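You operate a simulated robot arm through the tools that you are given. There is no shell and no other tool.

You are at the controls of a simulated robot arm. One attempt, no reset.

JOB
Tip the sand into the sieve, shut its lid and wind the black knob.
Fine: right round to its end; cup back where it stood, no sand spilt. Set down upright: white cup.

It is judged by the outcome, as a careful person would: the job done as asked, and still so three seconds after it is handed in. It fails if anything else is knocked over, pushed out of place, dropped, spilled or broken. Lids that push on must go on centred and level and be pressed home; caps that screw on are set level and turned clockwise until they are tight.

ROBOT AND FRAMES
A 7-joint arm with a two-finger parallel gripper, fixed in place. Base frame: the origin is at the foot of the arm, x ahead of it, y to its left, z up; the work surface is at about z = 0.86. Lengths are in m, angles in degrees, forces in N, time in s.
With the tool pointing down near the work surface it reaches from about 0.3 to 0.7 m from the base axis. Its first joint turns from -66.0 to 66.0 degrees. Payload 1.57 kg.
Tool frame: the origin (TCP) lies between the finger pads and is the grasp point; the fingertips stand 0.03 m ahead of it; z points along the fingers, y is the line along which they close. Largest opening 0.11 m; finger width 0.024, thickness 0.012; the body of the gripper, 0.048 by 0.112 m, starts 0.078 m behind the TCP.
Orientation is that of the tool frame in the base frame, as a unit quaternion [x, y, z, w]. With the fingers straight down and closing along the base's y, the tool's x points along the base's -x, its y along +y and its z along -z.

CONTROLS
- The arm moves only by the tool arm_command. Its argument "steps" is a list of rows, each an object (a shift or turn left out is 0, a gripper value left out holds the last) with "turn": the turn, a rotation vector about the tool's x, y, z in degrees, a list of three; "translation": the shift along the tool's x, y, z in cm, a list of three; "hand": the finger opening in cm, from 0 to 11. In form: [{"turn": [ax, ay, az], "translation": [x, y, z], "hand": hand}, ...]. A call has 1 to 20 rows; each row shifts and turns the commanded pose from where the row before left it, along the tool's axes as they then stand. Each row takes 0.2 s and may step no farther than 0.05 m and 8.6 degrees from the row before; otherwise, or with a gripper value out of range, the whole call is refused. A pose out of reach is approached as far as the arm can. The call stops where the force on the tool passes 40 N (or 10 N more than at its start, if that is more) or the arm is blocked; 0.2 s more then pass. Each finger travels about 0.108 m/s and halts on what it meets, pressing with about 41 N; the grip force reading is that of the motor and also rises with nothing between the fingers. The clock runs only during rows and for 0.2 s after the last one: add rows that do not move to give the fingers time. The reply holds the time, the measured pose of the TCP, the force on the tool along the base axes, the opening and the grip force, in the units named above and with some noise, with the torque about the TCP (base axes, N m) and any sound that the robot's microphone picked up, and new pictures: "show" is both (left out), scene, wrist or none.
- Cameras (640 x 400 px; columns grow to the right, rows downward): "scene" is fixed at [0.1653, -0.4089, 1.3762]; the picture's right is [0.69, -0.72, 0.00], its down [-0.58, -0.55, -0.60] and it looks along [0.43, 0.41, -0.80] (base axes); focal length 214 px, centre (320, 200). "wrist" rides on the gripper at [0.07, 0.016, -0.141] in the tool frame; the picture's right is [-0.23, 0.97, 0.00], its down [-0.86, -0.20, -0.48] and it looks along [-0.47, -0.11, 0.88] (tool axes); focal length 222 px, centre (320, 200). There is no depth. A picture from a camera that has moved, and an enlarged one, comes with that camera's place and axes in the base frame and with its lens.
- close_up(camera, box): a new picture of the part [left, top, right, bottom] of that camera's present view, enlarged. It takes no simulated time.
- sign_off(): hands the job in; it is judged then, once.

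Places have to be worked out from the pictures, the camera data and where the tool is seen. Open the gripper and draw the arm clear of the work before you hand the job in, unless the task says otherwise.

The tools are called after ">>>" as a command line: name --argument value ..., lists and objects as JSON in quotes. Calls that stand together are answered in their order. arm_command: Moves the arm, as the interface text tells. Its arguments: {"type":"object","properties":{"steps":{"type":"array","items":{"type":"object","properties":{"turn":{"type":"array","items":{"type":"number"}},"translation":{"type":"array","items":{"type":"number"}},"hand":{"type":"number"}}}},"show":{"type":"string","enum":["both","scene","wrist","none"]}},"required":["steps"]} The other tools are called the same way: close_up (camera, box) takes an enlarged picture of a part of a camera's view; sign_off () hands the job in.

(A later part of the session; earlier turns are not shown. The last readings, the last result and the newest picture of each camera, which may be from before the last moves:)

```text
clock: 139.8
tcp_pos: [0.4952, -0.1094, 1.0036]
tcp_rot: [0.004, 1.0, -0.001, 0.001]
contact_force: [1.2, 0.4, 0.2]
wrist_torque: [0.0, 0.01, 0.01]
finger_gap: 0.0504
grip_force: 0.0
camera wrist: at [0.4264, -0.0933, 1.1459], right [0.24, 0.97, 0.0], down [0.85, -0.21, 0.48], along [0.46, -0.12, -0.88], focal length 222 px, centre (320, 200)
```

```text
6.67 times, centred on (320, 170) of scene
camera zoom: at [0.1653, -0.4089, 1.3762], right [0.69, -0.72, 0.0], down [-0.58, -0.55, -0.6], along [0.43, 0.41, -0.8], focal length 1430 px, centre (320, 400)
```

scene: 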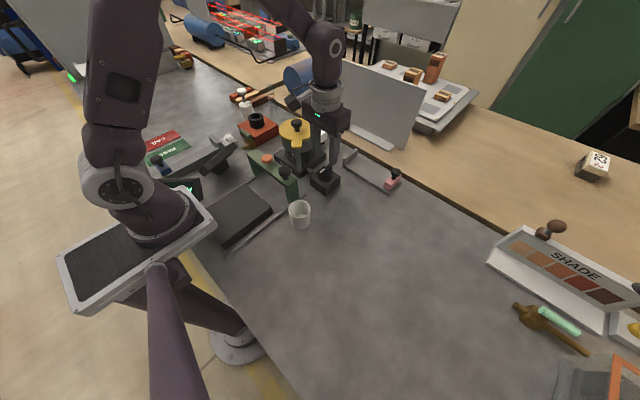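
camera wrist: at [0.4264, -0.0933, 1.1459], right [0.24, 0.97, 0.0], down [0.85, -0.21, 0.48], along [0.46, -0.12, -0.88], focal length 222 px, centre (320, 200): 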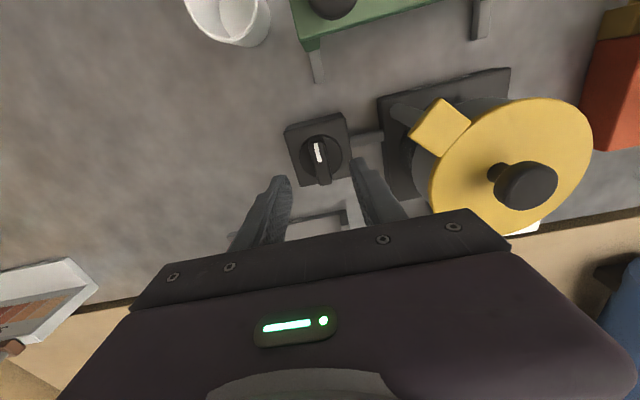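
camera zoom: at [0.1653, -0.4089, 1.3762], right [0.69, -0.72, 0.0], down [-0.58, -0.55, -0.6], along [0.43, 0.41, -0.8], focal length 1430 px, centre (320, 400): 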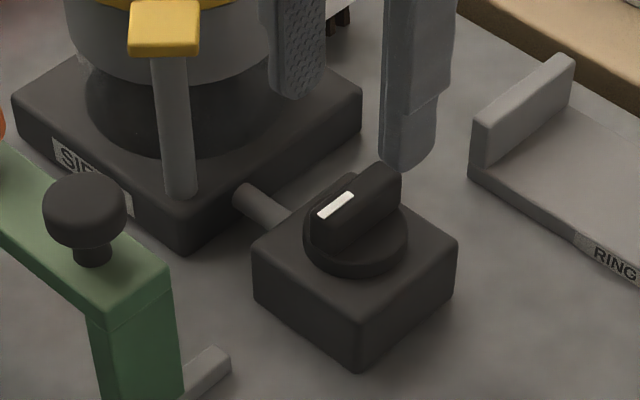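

Triangulating from the two heights puts the bar's centre at (0.495, -0.110) with its top at z ≈ 0.938; the TCP is already over it to within a millimetre. I descend to z ≈ 0.952 and close on the bar.

>>> arm_command --steps '[{"translation": [0, -0.05, 2.5], "hand": 4}, {"translation": [0, 0, 1.5]}, {"translation": [0, 0, 1.1]}, {}, {"hand": 2.5}, {"hand": 0.8}, {}, {}]' --show "both"

>>> close_up --camera "wrist" --box '[220, 90, 420, 230]'

>>> close_up --camera "scene" --box '[290, 140, 350, 200]'

```text
clock: 141.6
tcp_pos: [0.4956, -0.1089, 0.9523]
tcp_rot: [0.005, 1.0, -0.001, 0.001]
contact_force: [0.2, 1.2, -3.6]
wrist_torque: [0.08, -0.44, 0.05]
finger_gap: 0.0158
grip_force: 31.7
camera wrist: at [0.4263, -0.0936, 1.0945], right [0.24, 0.97, 0.0], down [0.85, -0.21, 0.48], along [0.46, -0.11, -0.88], focal length 222 px, centre (320, 200)
```

scene: 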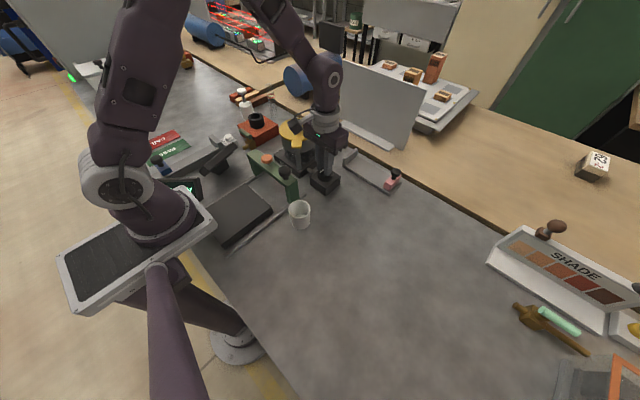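
wrist: 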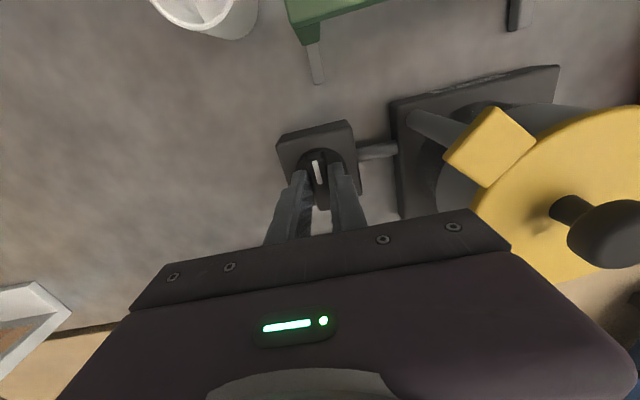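

```text
2.86 times, centred on (320, 160) of wrist
camera zoom: at [0.4263, -0.0936, 1.0945], right [0.24, 0.97, 0.0], down [0.85, -0.21, 0.48], along [0.46, -0.11, -0.88], focal length 635 px, centre (320, 314)
```

zoom: 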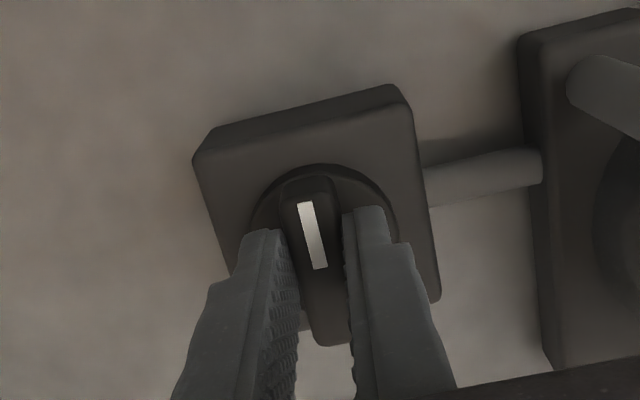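

```text
6.67 times, centred on (320, 170) of scene
camera zoom: at [0.1653, -0.4089, 1.3762], right [0.69, -0.72, 0.0], down [-0.58, -0.55, -0.6], along [0.43, 0.41, -0.8], focal length 1430 px, centre (320, 400)
```

zoom: 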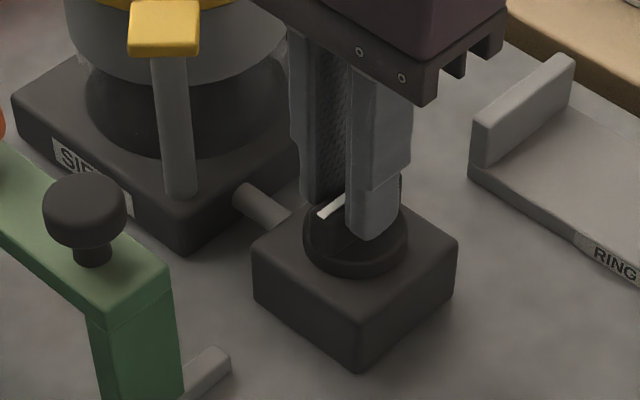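

Gripped on the bar (1.6 cm). I try a first small clockwise turn of 6° and read the torque.

>>> arm_command --steps '[{"turn": [0, 0, 3]}, {"turn": [0, 0, 3]}, {}]' --show "none"

>>> close_up --camera "wrist" --box '[220, 90, 420, 230]'

```text
clock: 142.4
tcp_pos: [0.4975, -0.1107, 0.9525]
tcp_rot: [0.057, 0.998, -0.001, -0.001]
contact_force: [0.9, 11.6, -12.4]
wrist_torque: [0.24, -0.86, 0.03]
finger_gap: 0.016
grip_force: 30.9
```

```text
2.86 times, centred on (320, 160) of wrist
camera zoom: at [0.4286, -0.0861, 1.0946], right [0.34, 0.94, 0.0], down [0.83, -0.3, 0.48], along [0.45, -0.16, -0.88], focal length 635 px, centre (320, 314)
```

zoom: 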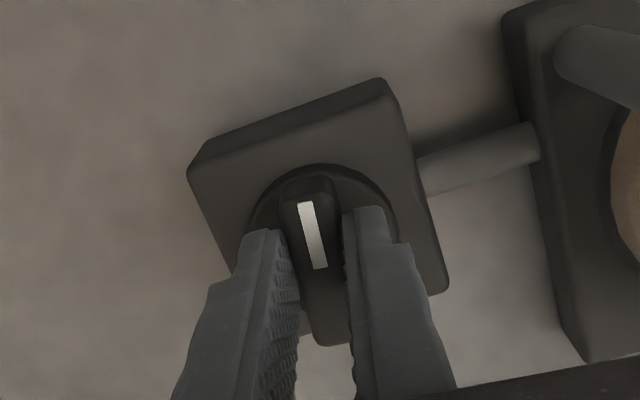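

The dial turns freely clockwise with the tool. Side and down forces of ~12 N show a sub-millimetre offset, so I relieve these and continue in small batches.

>>> arm_command --steps '[{"translation": [0.0, 0.03, 0.03]}, {"turn": [0, 0, 5]}, {"turn": [0, 0, 5]}, {"turn": [0, 0, 5]}, {}]' --show "none"

>>> close_up --camera "wrist" --box '[220, 90, 420, 230]'

```text
clock: 143.6
tcp_pos: [0.4952, -0.1085, 0.9512]
tcp_rot: [0.186, 0.982, -0.001, -0.001]
contact_force: [0.3, 24.6, -5.2]
wrist_torque: [0.99, 0.74, 0.11]
finger_gap: 0.016
grip_force: 31.5
```

```text
2.86 times, centred on (320, 160) of wrist
camera zoom: at [0.4375, -0.0684, 1.0946], right [0.57, 0.82, 0.0], down [0.72, -0.5, 0.48], along [0.39, -0.27, -0.88], focal length 635 px, centre (320, 314)
```

zoom: 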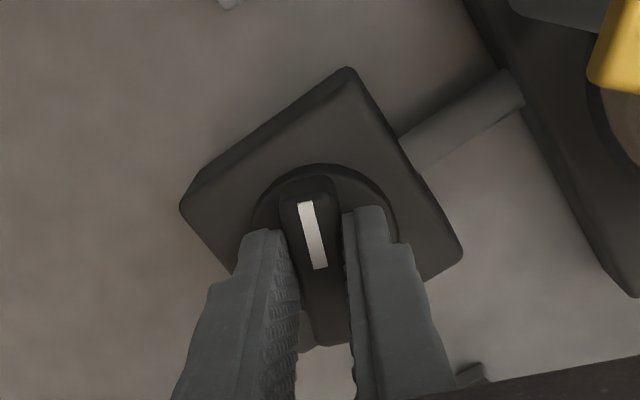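

The side force grows with angle, which tells me the pivot is about 3.5 mm further out along the bar than my grip point. I take up that offset and turn about the true pivot, watching the force.

>>> arm_command --steps '[{"translation": [0.02, 0.09, 0.01]}, {"turn": [0, 0, 6], "translation": [0, 0.037, 0]}, {"turn": [0, 0, 6], "translation": [0, 0.037, 0]}, {}]' --show "none"

```text
clock: 144.6
tcp_pos: [0.496, -0.1076, 0.953]
tcp_rot: [0.289, 0.957, -0.001, 0.0]
contact_force: [-3.2, 25.2, 1.8]
wrist_torque: [1.11, 0.62, 0.08]
finger_gap: 0.0161
grip_force: 31.7
```

The side force persists at 25 N despite the shift, so I look at both views for another cause.

>>> arm_command --steps '[{}]' --show "both"

>>> close_up --camera "scene" --box '[280, 100, 370, 200]'

>>> close_up --camera "wrist" --box '[220, 90, 420, 230]'

```text
clock: 145.0
tcp_pos: [0.4955, -0.1081, 0.9517]
tcp_rot: [0.289, 0.957, 0.0, -0.001]
contact_force: [-3.8, 27.0, 2.8]
wrist_torque: [1.02, 0.55, 0.09]
finger_gap: 0.0162
grip_force: 31.6
camera wrist: at [0.4475, -0.056, 1.0945], right [0.73, 0.69, 0.0], down [0.6, -0.64, 0.48], along [0.33, -0.35, -0.88], focal length 222 px, centre (320, 200)
```

scene: 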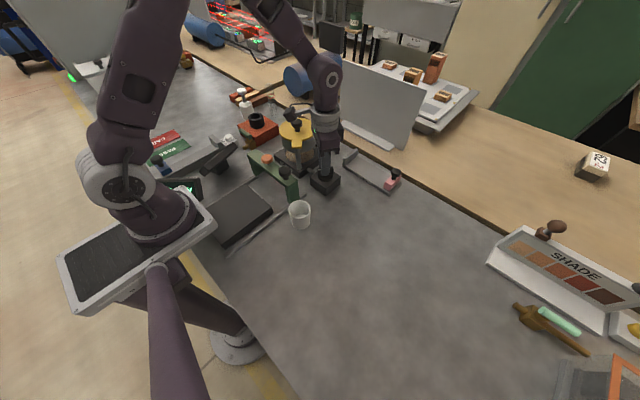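
wrist: 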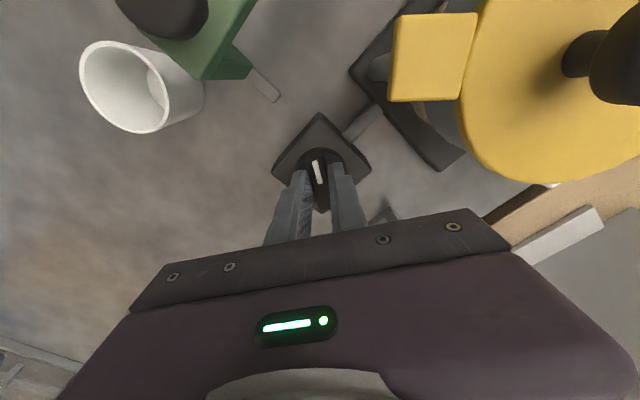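

```text
4.00 times, centred on (325, 150) of scene
camera zoom: at [0.1652, -0.4082, 1.3764], right [0.69, -0.72, 0.0], down [-0.58, -0.55, -0.6], along [0.43, 0.41, -0.8], focal length 858 px, centre (300, 400)
```

zoom: 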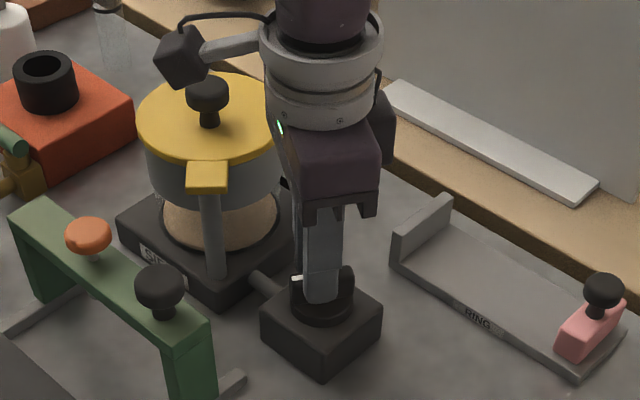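

```text
2.86 times, centred on (320, 160) of wrist
camera zoom: at [0.4475, -0.056, 1.0945], right [0.73, 0.69, 0.0], down [0.6, -0.64, 0.48], along [0.33, -0.35, -0.88], focal length 635 px, centre (320, 314)
```

zoom: 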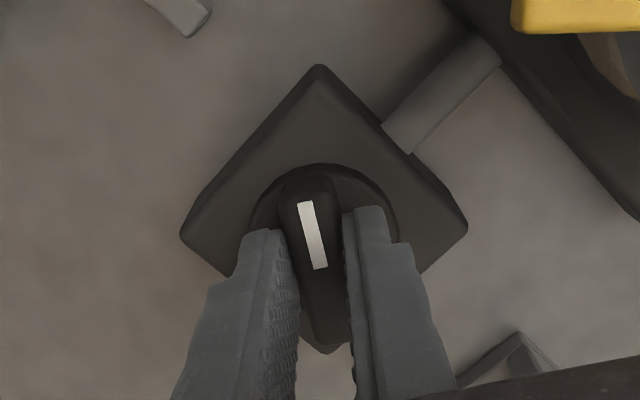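

Sand is already coming through into the tray under the bowl, so the dial is the right knob. To avoid building up side forces, I slacken the fingers a little (1.9 cm) so they cage the bar rather than clamp it, and re-read.

>>> arm_command --steps '[{"hand": 1.9}, {}, {}]' --show "none"

```text
clock: 145.8
tcp_pos: [0.4962, -0.1094, 0.953]
tcp_rot: [0.289, 0.957, -0.001, 0.001]
contact_force: [-1.0, -0.1, -0.4]
wrist_torque: [0.02, 0.03, -0.02]
finger_gap: 0.0191
grip_force: 0.0
```

Forces drop to zero. I turn on with the loose cage, 24°, and check.

>>> arm_command --steps '[{"turn": [0, 0, 8]}, {"turn": [0, 0, 8]}, {"turn": [0, 0, 8]}, {}]' --show "none"

>>> close_up --camera "wrist" --box '[220, 90, 420, 230]'

```text
clock: 146.8
tcp_pos: [0.4962, -0.1093, 0.9529]
tcp_rot: [0.482, 0.876, -0.001, 0.0]
contact_force: [2.1, 0.6, 1.2]
wrist_torque: [0.0, -0.08, 0.01]
finger_gap: 0.0212
grip_force: 0.7
```

```text
2.86 times, centred on (320, 160) of wrist
camera zoom: at [0.4734, -0.0418, 1.0946], right [0.94, 0.33, 0.0], down [0.29, -0.83, 0.48], along [0.16, -0.45, -0.88], focal length 635 px, centre (320, 314)
```

zoom: 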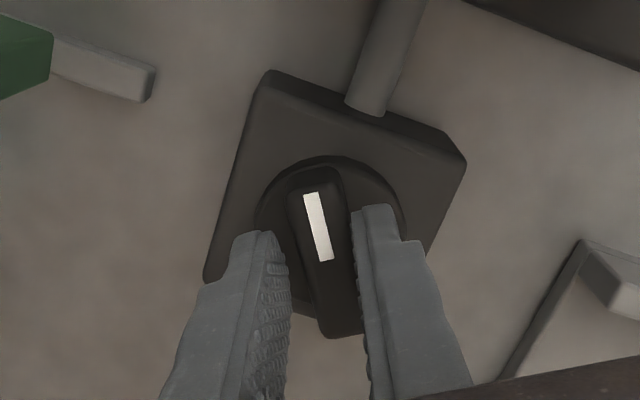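

The bar follows with almost no force. I continue another 48° clockwise.

>>> arm_command --steps '[{"turn": [0, 0, 8]}, {"turn": [0, 0, 8]}, {"turn": [0, 0, 8]}, {"turn": [0, 0, 8]}, {"turn": [0, 0, 8]}, {"turn": [0, 0, 8]}, {}]' --show "wrist"

>>> close_up --camera "wrist" --box '[220, 90, 420, 230]'

>>> close_up --camera "scene" --box '[270, 100, 370, 200]'

```text
clock: 148.4
tcp_pos: [0.4968, -0.1092, 0.9525]
tcp_rot: [0.797, 0.604, 0.0, 0.0]
contact_force: [5.6, 1.7, 0.1]
wrist_torque: [-0.01, -0.11, -0.02]
finger_gap: 0.0227
grip_force: 2.0
camera wrist: at [0.5316, -0.0467, 1.0944], right [0.88, -0.48, 0.0], down [-0.42, -0.77, 0.48], along [-0.23, -0.42, -0.88], focal length 222 px, centre (320, 200)
```

wrist: 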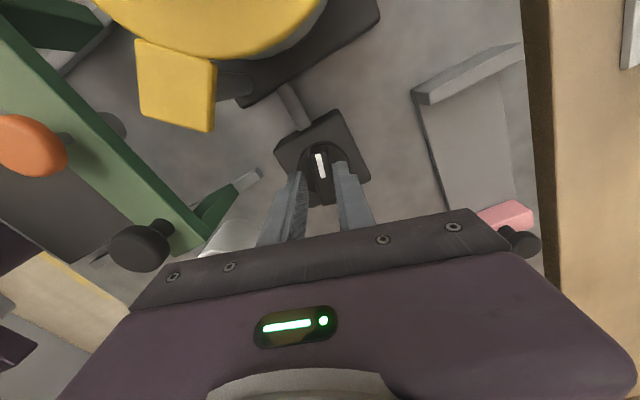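

```text
2.86 times, centred on (320, 160) of wrist
camera zoom: at [0.5316, -0.0467, 1.0944], right [0.88, -0.48, 0.0], down [-0.42, -0.77, 0.48], along [-0.23, -0.42, -0.88], focal length 635 px, centre (320, 314)
```

zoom: 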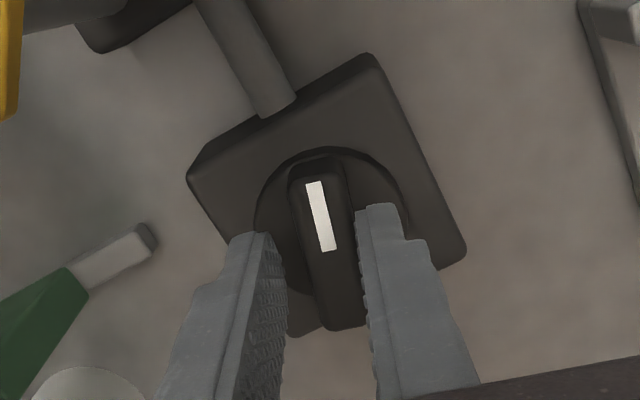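

```text
4.00 times, centred on (320, 150) of scene
camera zoom: at [0.1654, -0.4089, 1.3762], right [0.69, -0.72, 0.0], down [-0.58, -0.55, -0.6], along [0.43, 0.41, -0.8], focal length 858 px, centre (320, 400)
```

zoom: 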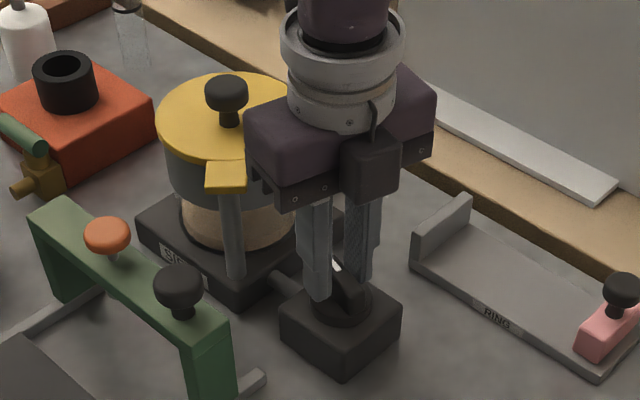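

The dial is following and sand is collecting below. The bar sits about 3 mm off-centre in the fingers, so I shift the tool 3.4 mm in +x to centre on the pivot, then carry on.

>>> arm_command --steps '[{"translation": [0.1, 0.32, 0]}, {"hand": 2.0}, {"turn": [0, 0, 8]}, {"turn": [0, 0, 8]}, {"turn": [0, 0, 8]}, {}]' --show "none"

>>> close_up --camera "wrist" --box '[220, 90, 420, 230]'

```text
clock: 149.8
tcp_pos: [0.5001, -0.1097, 0.9529]
tcp_rot: [0.905, 0.425, -0.001, 0.001]
contact_force: [0.4, -1.1, -0.3]
wrist_torque: [0.0, -0.03, 0.05]
finger_gap: 0.021
grip_force: 1.2
```

```text
2.86 times, centred on (320, 160) of wrist
camera zoom: at [0.5572, -0.066, 1.0947], right [0.61, -0.8, 0.0], down [-0.7, -0.53, 0.48], along [-0.38, -0.29, -0.88], focal length 635 px, centre (320, 314)
```

zoom: 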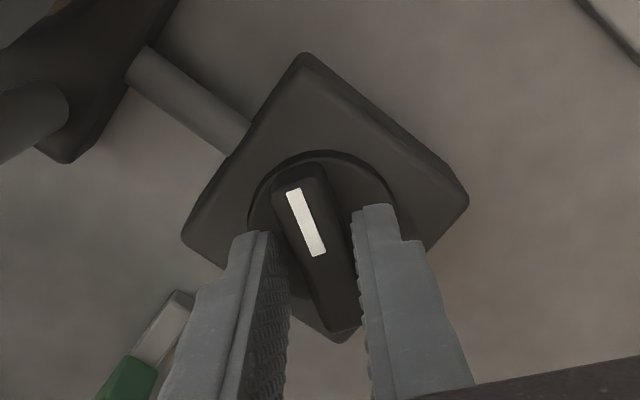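

Centred well now; the bar follows with a few degrees' lag. I continue 48° more.

>>> arm_command --steps '[{"turn": [0, 0, 8]}, {"turn": [0, 0, 8]}, {"turn": [0, 0, 8]}, {"turn": [0, 0, 8]}, {"turn": [0, 0, 8]}, {"turn": [0, 0, 8]}, {}]' --show "wrist"

>>> close_up --camera "wrist" --box '[220, 90, 420, 230]'

```text
clock: 151.4
tcp_pos: [0.4994, -0.1089, 0.9515]
tcp_rot: [1.0, 0.02, 0.0, 0.002]
contact_force: [0.7, -0.4, 0.3]
wrist_torque: [0.0, 0.0, -0.02]
finger_gap: 0.0211
grip_force: 0.3
camera wrist: at [0.5705, -0.1227, 1.0947], right [-0.19, -0.98, 0.0], down [-0.86, 0.17, 0.48], along [-0.47, 0.09, -0.88], focal length 222 px, centre (320, 200)
```

wrist: 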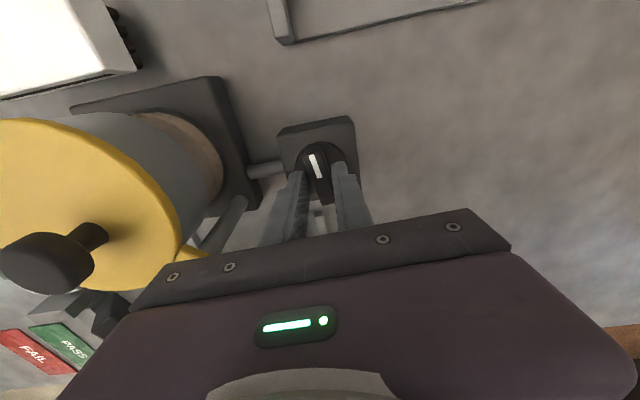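

```text
2.86 times, centred on (320, 160) of wrist
camera zoom: at [0.5705, -0.1227, 1.0947], right [-0.19, -0.98, 0.0], down [-0.86, 0.17, 0.48], along [-0.47, 0.09, -0.88], focal length 635 px, centre (320, 314)
```

zoom: 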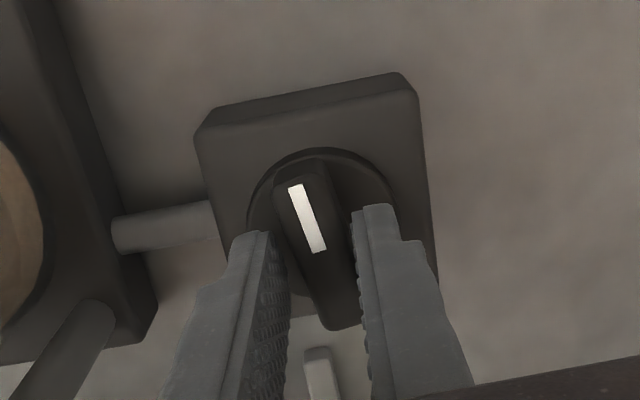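

Now about 168° round. I continue past 180° and see whether the wrist allows more.

>>> arm_command --steps '[{"turn": [0, 0, 8]}, {"turn": [0, 0, 8]}, {"turn": [0, 0, 8]}, {"turn": [0, 0, 8]}, {}]' --show "none"

>>> close_up --camera "wrist" --box '[220, 90, 420, 230]'

```text
clock: 152.6
tcp_pos: [0.5008, -0.1086, 0.9519]
tcp_rot: [0.967, -0.256, 0.0, 0.0]
contact_force: [-0.4, -1.0, 0.3]
wrist_torque: [-0.02, 0.03, -0.02]
finger_gap: 0.0211
grip_force: 0.2
```

```text
2.86 times, centred on (320, 160) of wrist
camera zoom: at [0.5527, -0.1578, 1.0944], right [-0.68, -0.73, 0.0], down [-0.64, 0.6, 0.48], along [-0.35, 0.32, -0.88], focal length 635 px, centre (320, 314)
```

zoom: 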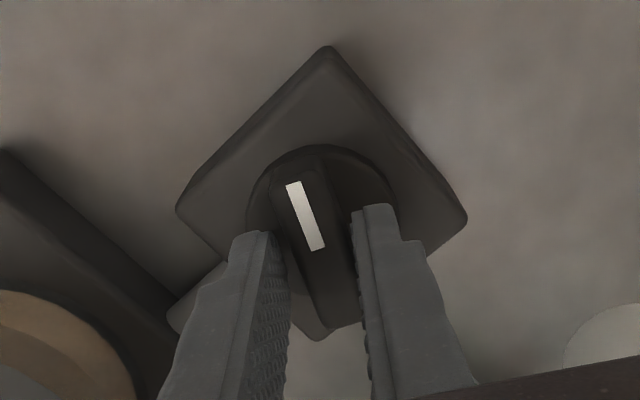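

Still turning freely at 210°. I continue.

>>> arm_command --steps '[{"turn": [0, 0, 8]}, {"turn": [0, 0, 8]}, {"turn": [0, 0, 8]}, {"turn": [0, 0, 8]}, {}]' --show "wrist"

>>> close_up --camera "wrist" --box '[220, 90, 420, 230]'

```text
clock: 153.8
tcp_pos: [0.5002, -0.1086, 0.9528]
tcp_rot: [0.877, -0.481, 0.0, 0.001]
contact_force: [-1.7, -0.5, 0.4]
wrist_torque: [0.0, 0.02, 0.0]
finger_gap: 0.0208
grip_force: 0.2
out of reach, approached as far as the arm can: row 4
camera wrist: at [0.5244, -0.1761, 1.0946], right [-0.94, -0.33, 0.0], down [-0.29, 0.83, 0.48], along [-0.16, 0.45, -0.88], focal length 222 px, centre (320, 200)
```

wrist: 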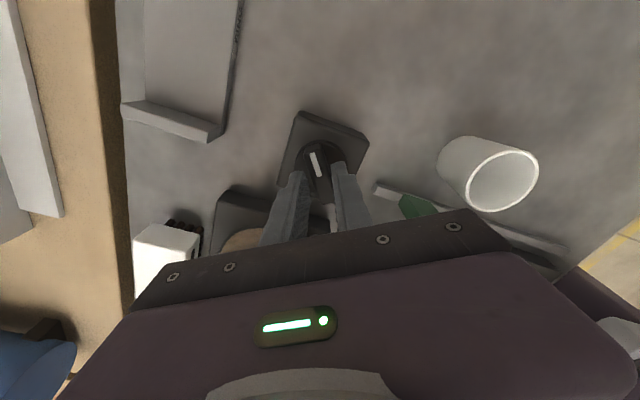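

```text
2.86 times, centred on (320, 160) of wrist
camera zoom: at [0.5244, -0.1761, 1.0946], right [-0.94, -0.33, 0.0], down [-0.29, 0.83, 0.48], along [-0.16, 0.45, -0.88], focal length 635 px, centre (320, 314)
```

zoom: 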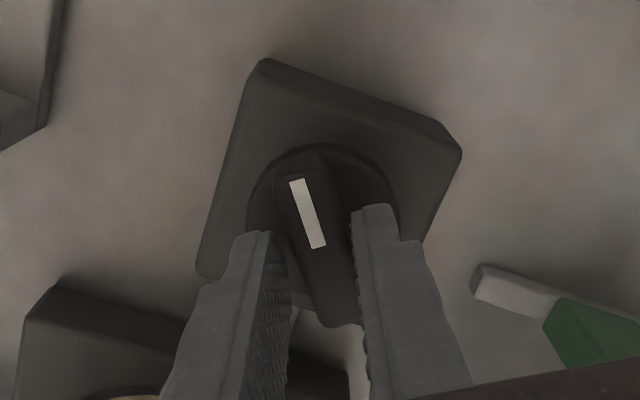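

The tool has reached its yaw limit (≈237°) and the dial is at about 234° with no stop yet. I open, rise clear of the bar, and turn the tool back half a turn to re-grip.

>>> arm_command --steps '[{"hand": 3.0}, {"hand": 4.0}, {"translation": [0, 0, -2.5]}, {"translation": [0, 0, -2.5]}, {"turn": [0, 0, -8.5]}, {"turn": [0, 0, -8.5]}, {"turn": [0, 0, -8.5]}, {"turn": [0, 0, -8.5]}, {"turn": [0, 0, -8.5]}, {"turn": [0, 0, -8.5]}, {"turn": [0, 0, -8.5]}, {"turn": [0, 0, -8.5]}, {"turn": [0, 0, -8.5]}, {"turn": [0, 0, -8.5]}, {"turn": [0, 0, -8.5]}, {"turn": [0, 0, -8.5]}, {"turn": [0, 0, -8.5]}, {"turn": [0, 0, -8.5]}, {"turn": [0, 0, -8.5]}, {}]' --show "none"

>>> arm_command --steps '[{"turn": [0, 0, -8.5]}, {"turn": [0, 0, -8.5]}, {"turn": [0, 0, -8.5]}, {"turn": [0, 0, -8.5]}, {"turn": [0, 0, -8.5]}, {"turn": [0, 0, -8.5]}, {"turn": [0, 0, -5]}, {}, {}]' --show "both"

>>> close_up --camera "wrist" --box '[220, 70, 420, 210]'

>>> close_up --camera "scene" --box '[270, 100, 370, 200]'

```text
clock: 158.0
tcp_pos: [0.5001, -0.1084, 1.002]
tcp_rot: [0.818, 0.575, 0.0, 0.001]
contact_force: [-0.3, -0.1, -0.8]
wrist_torque: [-0.02, 0.02, -0.01]
finger_gap: 0.04
grip_force: 0.1
```

```text
clock: 160.0
tcp_pos: [0.4995, -0.1089, 1.002]
tcp_rot: [0.452, 0.892, 0.0, 0.001]
contact_force: [0.2, 0.0, -0.6]
wrist_torque: [-0.01, -0.02, 0.01]
finger_gap: 0.0397
grip_force: 0.0
camera wrist: at [0.4723, -0.0432, 1.1444], right [0.92, 0.39, 0.0], down [0.34, -0.81, 0.48], along [0.19, -0.44, -0.88], focal length 222 px, centre (320, 200)
```

scene: 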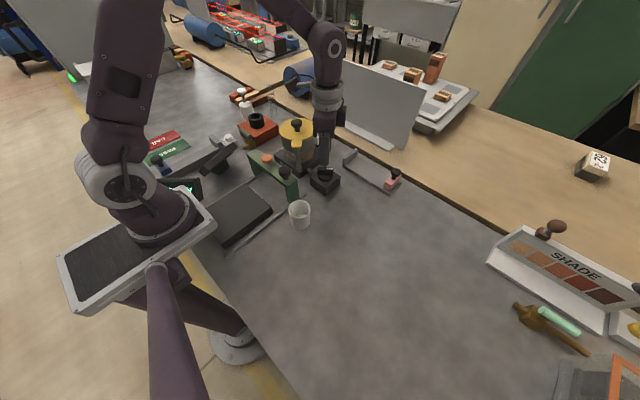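
wrist: 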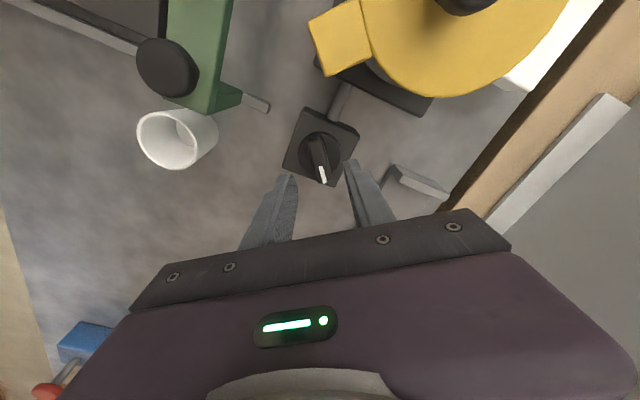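

```text
2.86 times, centred on (320, 140) of wrist
camera zoom: at [0.4723, -0.0432, 1.1444], right [0.92, 0.39, 0.0], down [0.34, -0.81, 0.48], along [0.19, -0.44, -0.88], focal length 635 px, centre (320, 371)
```

zoom: 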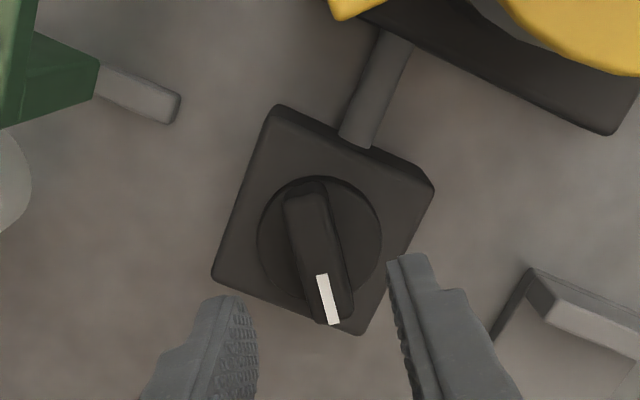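

```text
4.00 times, centred on (320, 150) of scene
camera zoom: at [0.1653, -0.4089, 1.3762], right [0.69, -0.72, 0.0], down [-0.58, -0.55, -0.6], along [0.43, 0.41, -0.8], focal length 858 px, centre (320, 400)
```

zoom: 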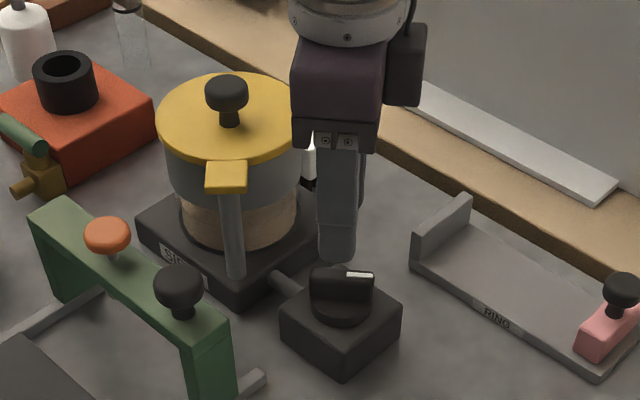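

The bar is in line with the fingers and centred. The mark now points away, confirming roughly 234° of winding so far. I lower back over the bar, close the cage to 2 cm and continue clockwise.

>>> arm_command --steps '[{"translation": [0.05, 0.03, 2.5]}, {"translation": [0, 0, 2.5]}, {}, {"hand": 2.0}, {}, {"turn": [0, 0, 8]}, {"turn": [0, 0, 8]}, {"turn": [0, 0, 8]}, {"turn": [0, 0, 8]}, {}]' --show "wrist"

>>> close_up --camera "wrist" --box '[220, 90, 420, 230]'

```text
clock: 162.2
tcp_pos: [0.4993, -0.1076, 0.9528]
tcp_rot: [0.683, 0.731, -0.001, 0.0]
contact_force: [-1.9, 0.2, 0.4]
wrist_torque: [-0.04, 0.02, 0.06]
finger_gap: 0.021
grip_force: 0.8
camera wrist: at [0.5115, -0.0376, 1.0948], right [0.99, -0.16, 0.0], down [-0.14, -0.87, 0.48], along [-0.08, -0.47, -0.88], focal length 222 px, centre (320, 200)
```

wrist: 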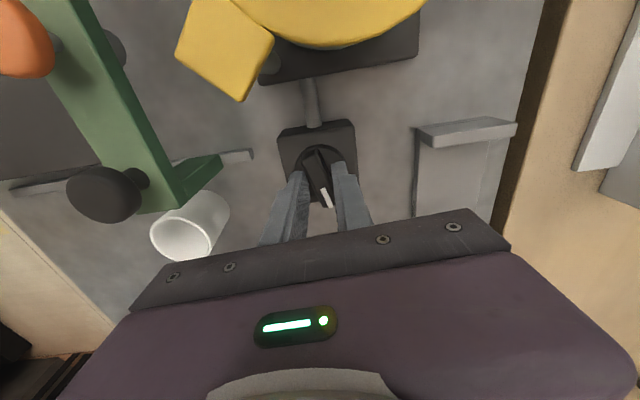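

```text
2.86 times, centred on (320, 160) of wrist
camera zoom: at [0.5115, -0.0376, 1.0948], right [0.99, -0.16, 0.0], down [-0.14, -0.87, 0.48], along [-0.08, -0.47, -0.88], focal length 635 px, centre (320, 314)
```

zoom: 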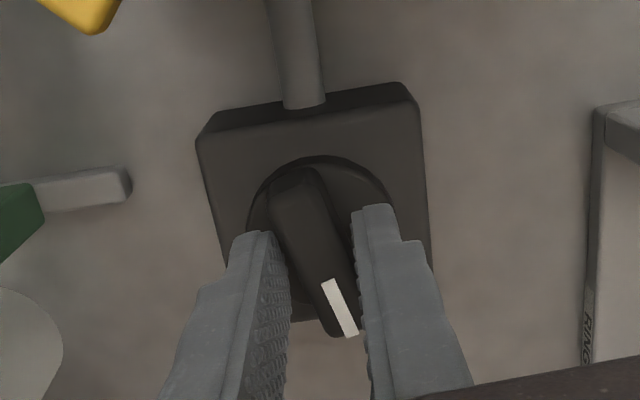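

The bar continues to turn (about 254° total). I carry on 48°.

>>> arm_command --steps '[{"turn": [0, 0, 8]}, {"turn": [0, 0, 8]}, {"turn": [0, 0, 8]}, {"turn": [0, 0, 8]}, {"turn": [0, 0, 8]}, {"turn": [0, 0, 8]}, {}]' --show "wrist"

>>> close_up --camera "wrist" --box '[220, 90, 420, 230]'

```text
clock: 163.8
tcp_pos: [0.4993, -0.1077, 0.9527]
tcp_rot: [0.921, 0.39, -0.001, 0.001]
contact_force: [1.0, -1.5, 1.4]
wrist_torque: [-0.05, 0.01, 0.0]
finger_gap: 0.0215
grip_force: 0.4
camera wrist: at [0.5602, -0.0698, 1.0948], right [0.54, -0.84, 0.0], down [-0.74, -0.47, 0.48], along [-0.4, -0.26, -0.88], focal length 222 px, centre (320, 200)
```

wrist: 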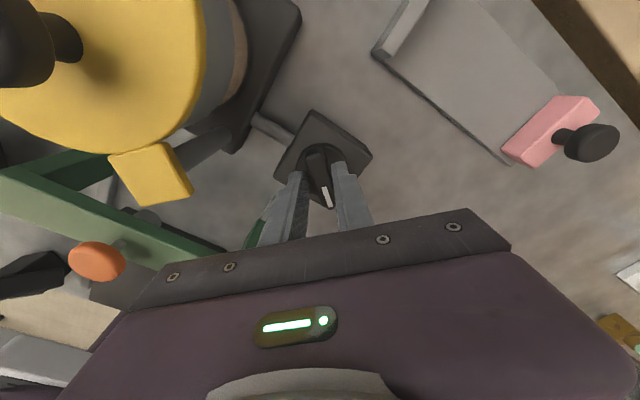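

```text
2.86 times, centred on (320, 160) of wrist
camera zoom: at [0.5602, -0.0698, 1.0948], right [0.54, -0.84, 0.0], down [-0.74, -0.47, 0.48], along [-0.4, -0.26, -0.88], focal length 635 px, centre (320, 314)
```

zoom: 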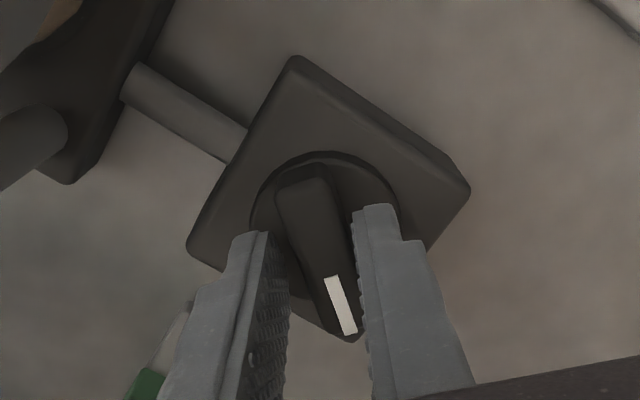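

About 309° round so far and still free. I continue in shorter batches now, watching for the end stop.

>>> arm_command --steps '[{"turn": [0, 0, 8]}, {"turn": [0, 0, 8]}, {"turn": [0, 0, 8]}, {}]' --show "none"

>>> close_up --camera "wrist" --box '[220, 90, 420, 230]'

```text
clock: 164.8
tcp_pos: [0.4999, -0.1086, 0.9529]
tcp_rot: [0.982, 0.19, 0.001, 0.002]
contact_force: [9.1, -3.6, 1.6]
wrist_torque: [-0.11, -0.19, 0.17]
finger_gap: 0.0265
grip_force: 3.5
```

```text
2.86 times, centred on (320, 160) of wrist
camera zoom: at [0.5711, -0.0981, 1.0949], right [0.15, -0.99, 0.0], down [-0.87, -0.13, 0.48], along [-0.47, -0.08, -0.88], focal length 635 px, centre (320, 314)
```

zoom: 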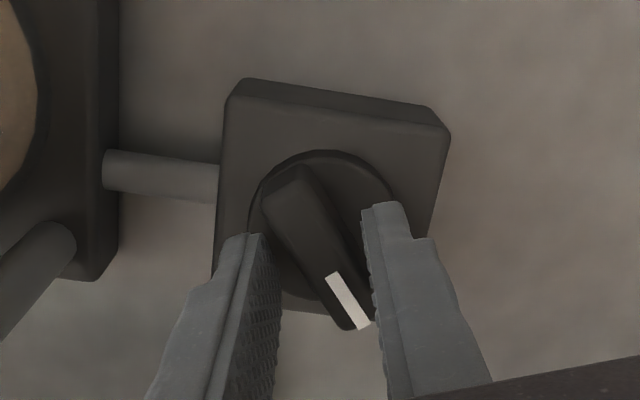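

The bar has stopped following: it lags 19° with torque building, so the end seems to be near 319°. I turn the tool back to line up with the bar, grip it firmly, and then press on clockwise to be sure it is at its stop.

>>> arm_command --steps '[{"turn": [0, 0, -8]}, {"turn": [0, 0, -8]}, {"hand": 2.0}, {"hand": 0.8}, {}, {}]' --show "none"

>>> close_up --camera "wrist" --box '[220, 90, 420, 230]'

```text
clock: 166.2
tcp_pos: [0.4999, -0.108, 0.9518]
tcp_rot: [0.945, 0.326, 0.001, 0.001]
contact_force: [8.0, -8.6, -2.1]
wrist_torque: [-0.14, -0.17, 0.17]
finger_gap: 0.0184
grip_force: 5.6
```

```text
2.86 times, centred on (320, 160) of wrist
camera zoom: at [0.5654, -0.0789, 1.0946], right [0.42, -0.91, 0.0], down [-0.8, -0.37, 0.48], along [-0.43, -0.2, -0.88], focal length 635 px, centre (320, 314)
```

zoom: 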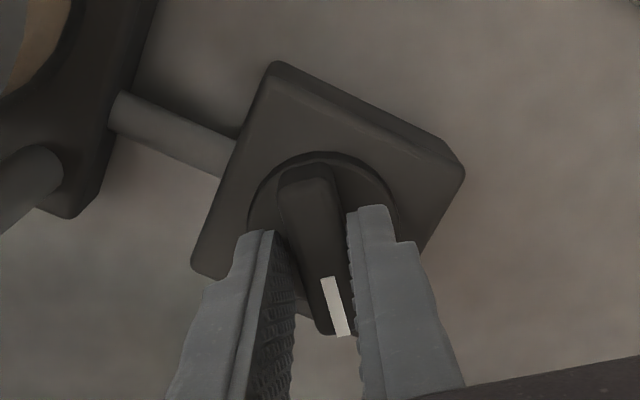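

The bar stays at about 319°. I let the fingers settle and then press 4° clockwise to read the stop torque.

>>> arm_command --steps '[{"hand": 0.5}, {}, {"turn": [0, 0, 2]}, {"turn": [0, 0, 2]}, {}]' --show "none"

>>> close_up --camera "wrist" --box '[220, 90, 420, 230]'

```text
clock: 167.4
tcp_pos: [0.5011, -0.109, 0.9518]
tcp_rot: [0.956, 0.293, 0.001, 0.002]
contact_force: [17.4, -7.9, 2.7]
wrist_torque: [-0.22, -0.37, 0.32]
finger_gap: 0.0198
grip_force: 8.2
```

```text
2.86 times, centred on (320, 160) of wrist
camera zoom: at [0.5678, -0.0834, 1.0947], right [0.36, -0.93, 0.0], down [-0.82, -0.31, 0.48], along [-0.44, -0.17, -0.88], focal length 635 px, centre (320, 314)
```

zoom: 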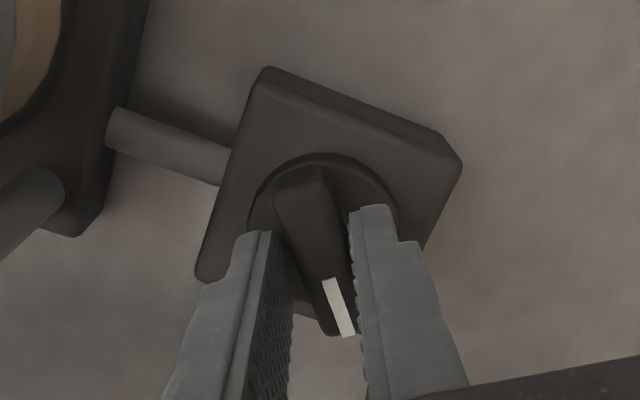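

The torque rises to 0.3 N·m while the bar stays at about 320°. I re-align exactly, clamp at full force, and press again to be certain that this is the hard end.

>>> arm_command --steps '[{"hand": 2.2}, {"turn": [0, 0, -4]}, {"turn": [0, 0, -3]}, {"hand": 0.5}, {}, {}, {}]' --show "none"

>>> arm_command --steps '[{"turn": [0, 0, 2]}, {"turn": [0, 0, 2]}, {}]' --show "none"

>>> close_up --camera "wrist" --box '[220, 90, 420, 230]'

```text
clock: 169.0
tcp_pos: [0.5001, -0.1094, 0.9515]
tcp_rot: [0.936, 0.351, 0.001, 0.002]
contact_force: [15.7, -13.2, -7.2]
wrist_torque: [-0.07, -0.54, 0.05]
finger_gap: 0.0159
grip_force: 31.4
```

```text
clock: 169.8
tcp_pos: [0.5009, -0.1085, 0.9519]
tcp_rot: [0.948, 0.318, 0.0, 0.002]
contact_force: [21.9, -12.9, 1.2]
wrist_torque: [-0.5, 0.06, 0.96]
finger_gap: 0.0167
grip_force: 31.8
```

```text
2.86 times, centred on (320, 160) of wrist
camera zoom: at [0.5664, -0.0802, 1.0948], right [0.41, -0.91, 0.01], down [-0.8, -0.35, 0.48], along [-0.43, -0.2, -0.88], focal length 635 px, centre (320, 314)
```

zoom: 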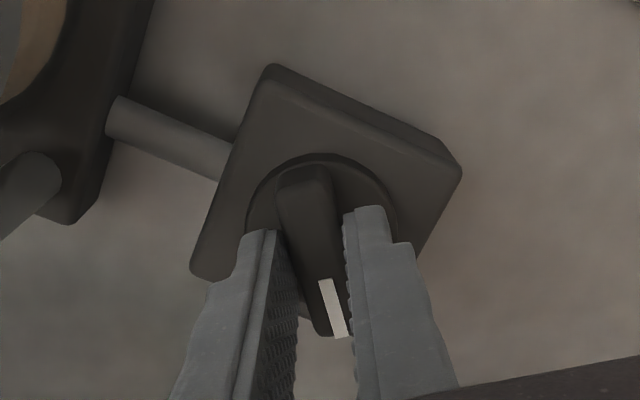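

With full grip the torque climbs to about 1 N·m and the bar does not move: it is at its end. I release, rise clear and inspect.

>>> arm_command --steps '[{"turn": [0, 0, -2]}, {"hand": 2.5}, {"hand": 4.0}, {}, {"translation": [0, 0, -2.5]}, {"translation": [0, 0, -4]}, {"translation": [0, 0, -5]}, {"translation": [0, 0, -5]}, {}, {}]' --show "both"

>>> close_up --camera "scene" --box '[260, 100, 360, 200]'

>>> close_up --camera "wrist" --box '[200, 40, 440, 220]'

```text
clock: 172.0
tcp_pos: [0.5005, -0.1066, 1.1182]
tcp_rot: [0.942, 0.335, -0.001, 0.001]
contact_force: [0.9, -1.1, -0.7]
wrist_torque: [0.01, -0.01, 0.02]
finger_gap: 0.0399
grip_force: 0.1
camera wrist: at [0.5649, -0.0758, 1.2609], right [0.44, -0.9, 0.0], down [-0.79, -0.38, 0.48], along [-0.43, -0.21, -0.88], focal length 222 px, centre (320, 200)
```

scene: 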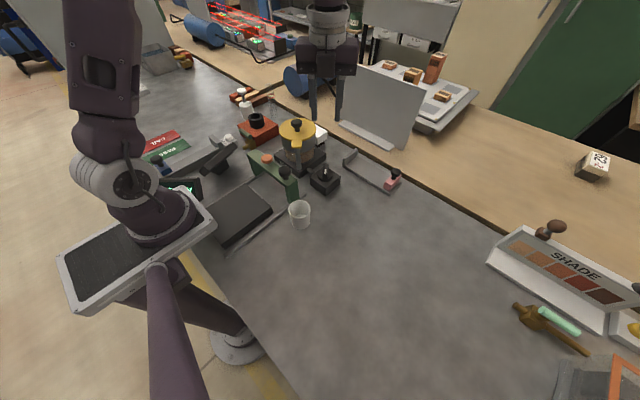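
wrist: 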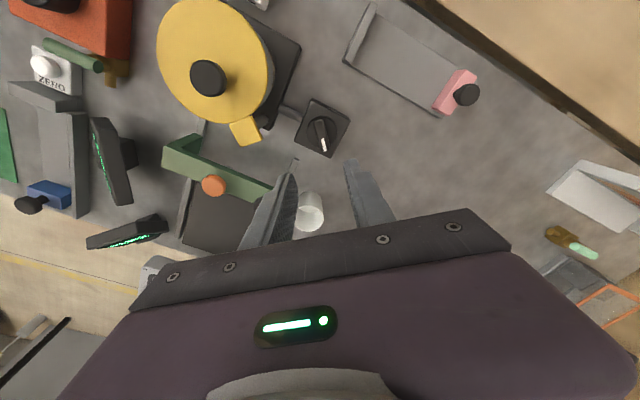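

```text
4.00 times, centred on (310, 150) of scene
camera zoom: at [0.1653, -0.4089, 1.3762], right [0.69, -0.72, 0.0], down [-0.58, -0.55, -0.6], along [0.43, 0.41, -0.8], focal length 858 px, centre (360, 400)
```

zoom: 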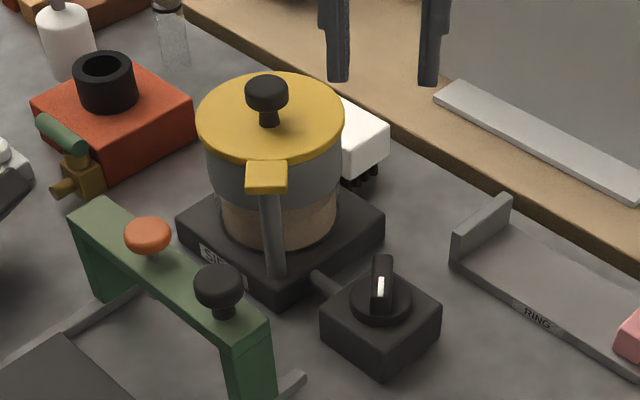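

```text
2.22 times, centred on (320, 130) of wrist
camera zoom: at [0.5649, -0.0758, 1.2609], right [0.44, -0.9, 0.0], down [-0.79, -0.38, 0.48], along [-0.43, -0.21, -0.88], focal length 494 px, centre (320, 356)
```

zoom: 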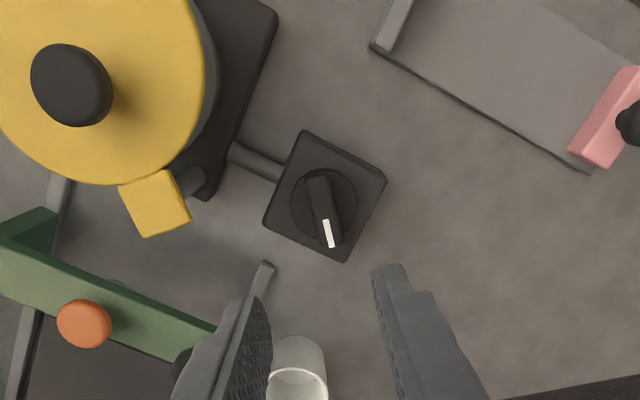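

The dial rests at its end (mark about 320° round), the sand is in the chamber below, and the lid is shut. I raise the arm well clear, open the gripper, and compare the scene with the initial pictures.

>>> arm_command --steps '[{"translation": [0, 0, -4.5], "hand": 6}, {"translation": [0, 0, -4.5], "hand": 8}, {"translation": [0, 0, -4.5], "hand": 11}, {"turn": [0, 0, -8.5]}, {"turn": [0, 0, -8.5]}, {"turn": [0, 0, -8.5]}, {"turn": [0, 0, -8.5]}, {"turn": [0, 0, -8.5]}, {"turn": [0, 0, -8.5]}, {"turn": [0, 0, -8.5]}, {"turn": [0, 0, -8.5]}, {"turn": [0, 0, -8.5]}, {"turn": [0, 0, -8.5]}, {"turn": [0, 0, -8.5]}, {"turn": [0, 0, -8.5]}, {"turn": [0, 0, -8.5]}, {"turn": [0, 0, -8.5]}, {"turn": [0, 0, -8.5]}, {"turn": [0, 0, -8.5]}, {}]' --show "both"

>>> close_up --camera "scene" --box '[220, 90, 420, 240]'

>>> close_up --camera "scene" --box '[270, 150, 350, 240]'

>>> close_up --camera "scene" --box '[275, 115, 325, 180]'

```text
clock: 176.2
tcp_pos: [0.5009, -0.1078, 1.2524]
tcp_rot: [0.042, 0.999, -0.001, 0.0]
contact_force: [0.1, -0.3, 0.2]
wrist_torque: [0.0, -0.03, -0.01]
finger_gap: 0.11
grip_force: 0.2
camera wrist: at [0.4318, -0.0856, 1.3946], right [0.31, 0.95, 0.0], down [0.83, -0.27, 0.48], along [0.46, -0.15, -0.88], focal length 222 px, centre (320, 200)
```

scene: 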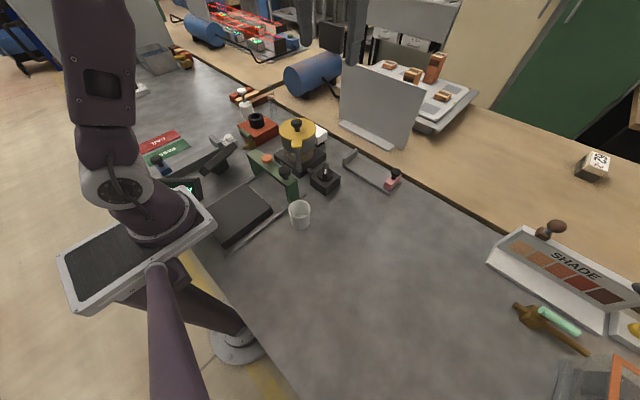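
wrist: 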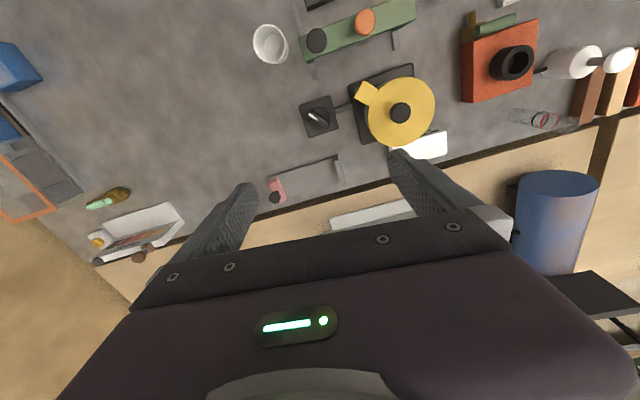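

```text
2.67 times, centred on (320, 165) of scene
camera zoom: at [0.1653, -0.4089, 1.3762], right [0.69, -0.72, 0.0], down [-0.58, -0.55, -0.6], along [0.43, 0.41, -0.8], focal length 572 px, centre (320, 293)
```

zoom: 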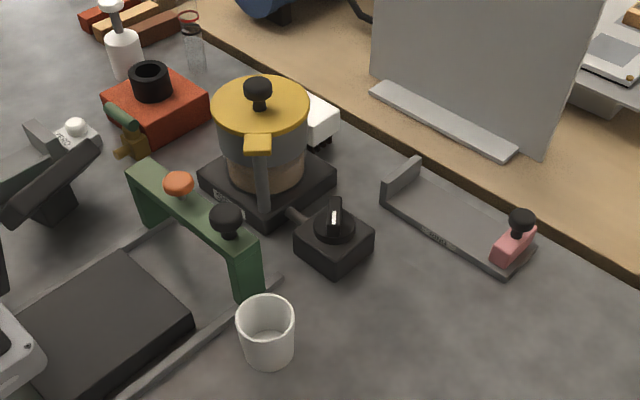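

```text
4.44 times, centred on (310, 195) of scene
camera zoom: at [0.1653, -0.4089, 1.3762], right [0.69, -0.72, 0.0], down [-0.58, -0.55, -0.6], along [0.43, 0.41, -0.8], focal length 953 px, centre (364, 222)
```

zoom: 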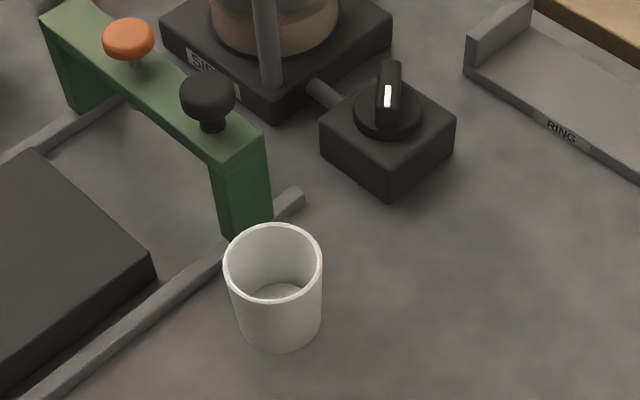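

```text
6.15 times, centred on (300, 148) of scene
camera zoom: at [0.1653, -0.4089, 1.3762], right [0.69, -0.72, 0.0], down [-0.58, -0.55, -0.6], along [0.43, 0.41, -0.8], focal length 1320 px, centre (443, 523)
```

zoom: 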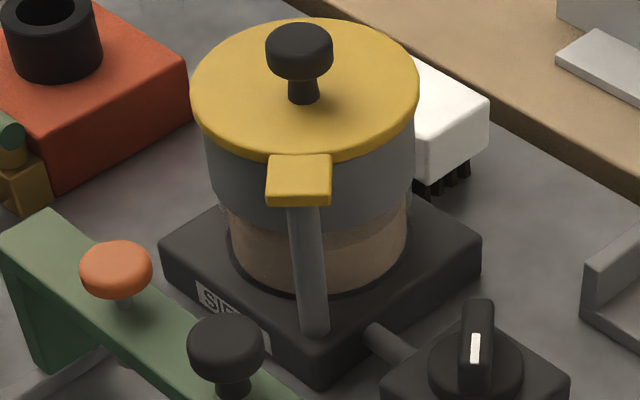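

Everything matches the initial pictures: lid in place, cup within a millimetre, nothing spilt. I make one last check of the left side where the elbow had passed.

>>> close_up --camera "scene" --box '[70, 40, 270, 190]'

>>> close_up --camera "scene" --box '[480, 210, 640, 400]'

```text
2.67 times, centred on (170, 115) of scene
camera zoom: at [0.1653, -0.4089, 1.3762], right [0.69, -0.72, 0.0], down [-0.58, -0.55, -0.6], along [0.43, 0.41, -0.8], focal length 572 px, centre (720, 427)
```

zoom: 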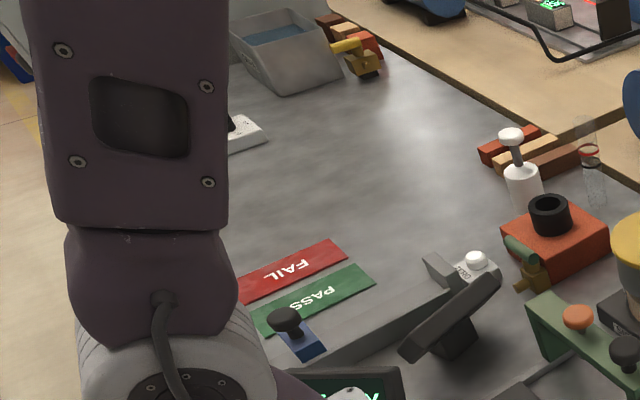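

```text
2.11 times, centred on (560, 305) of scene
camera zoom: at [0.1653, -0.4089, 1.3762], right [0.69, -0.72, 0.0], down [-0.58, -0.55, -0.6], along [0.43, 0.41, -0.8], focal length 452 px, centre (-185, -21)
```

zoom: 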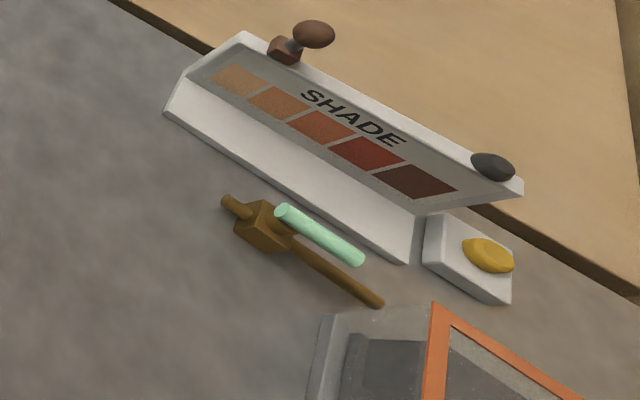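

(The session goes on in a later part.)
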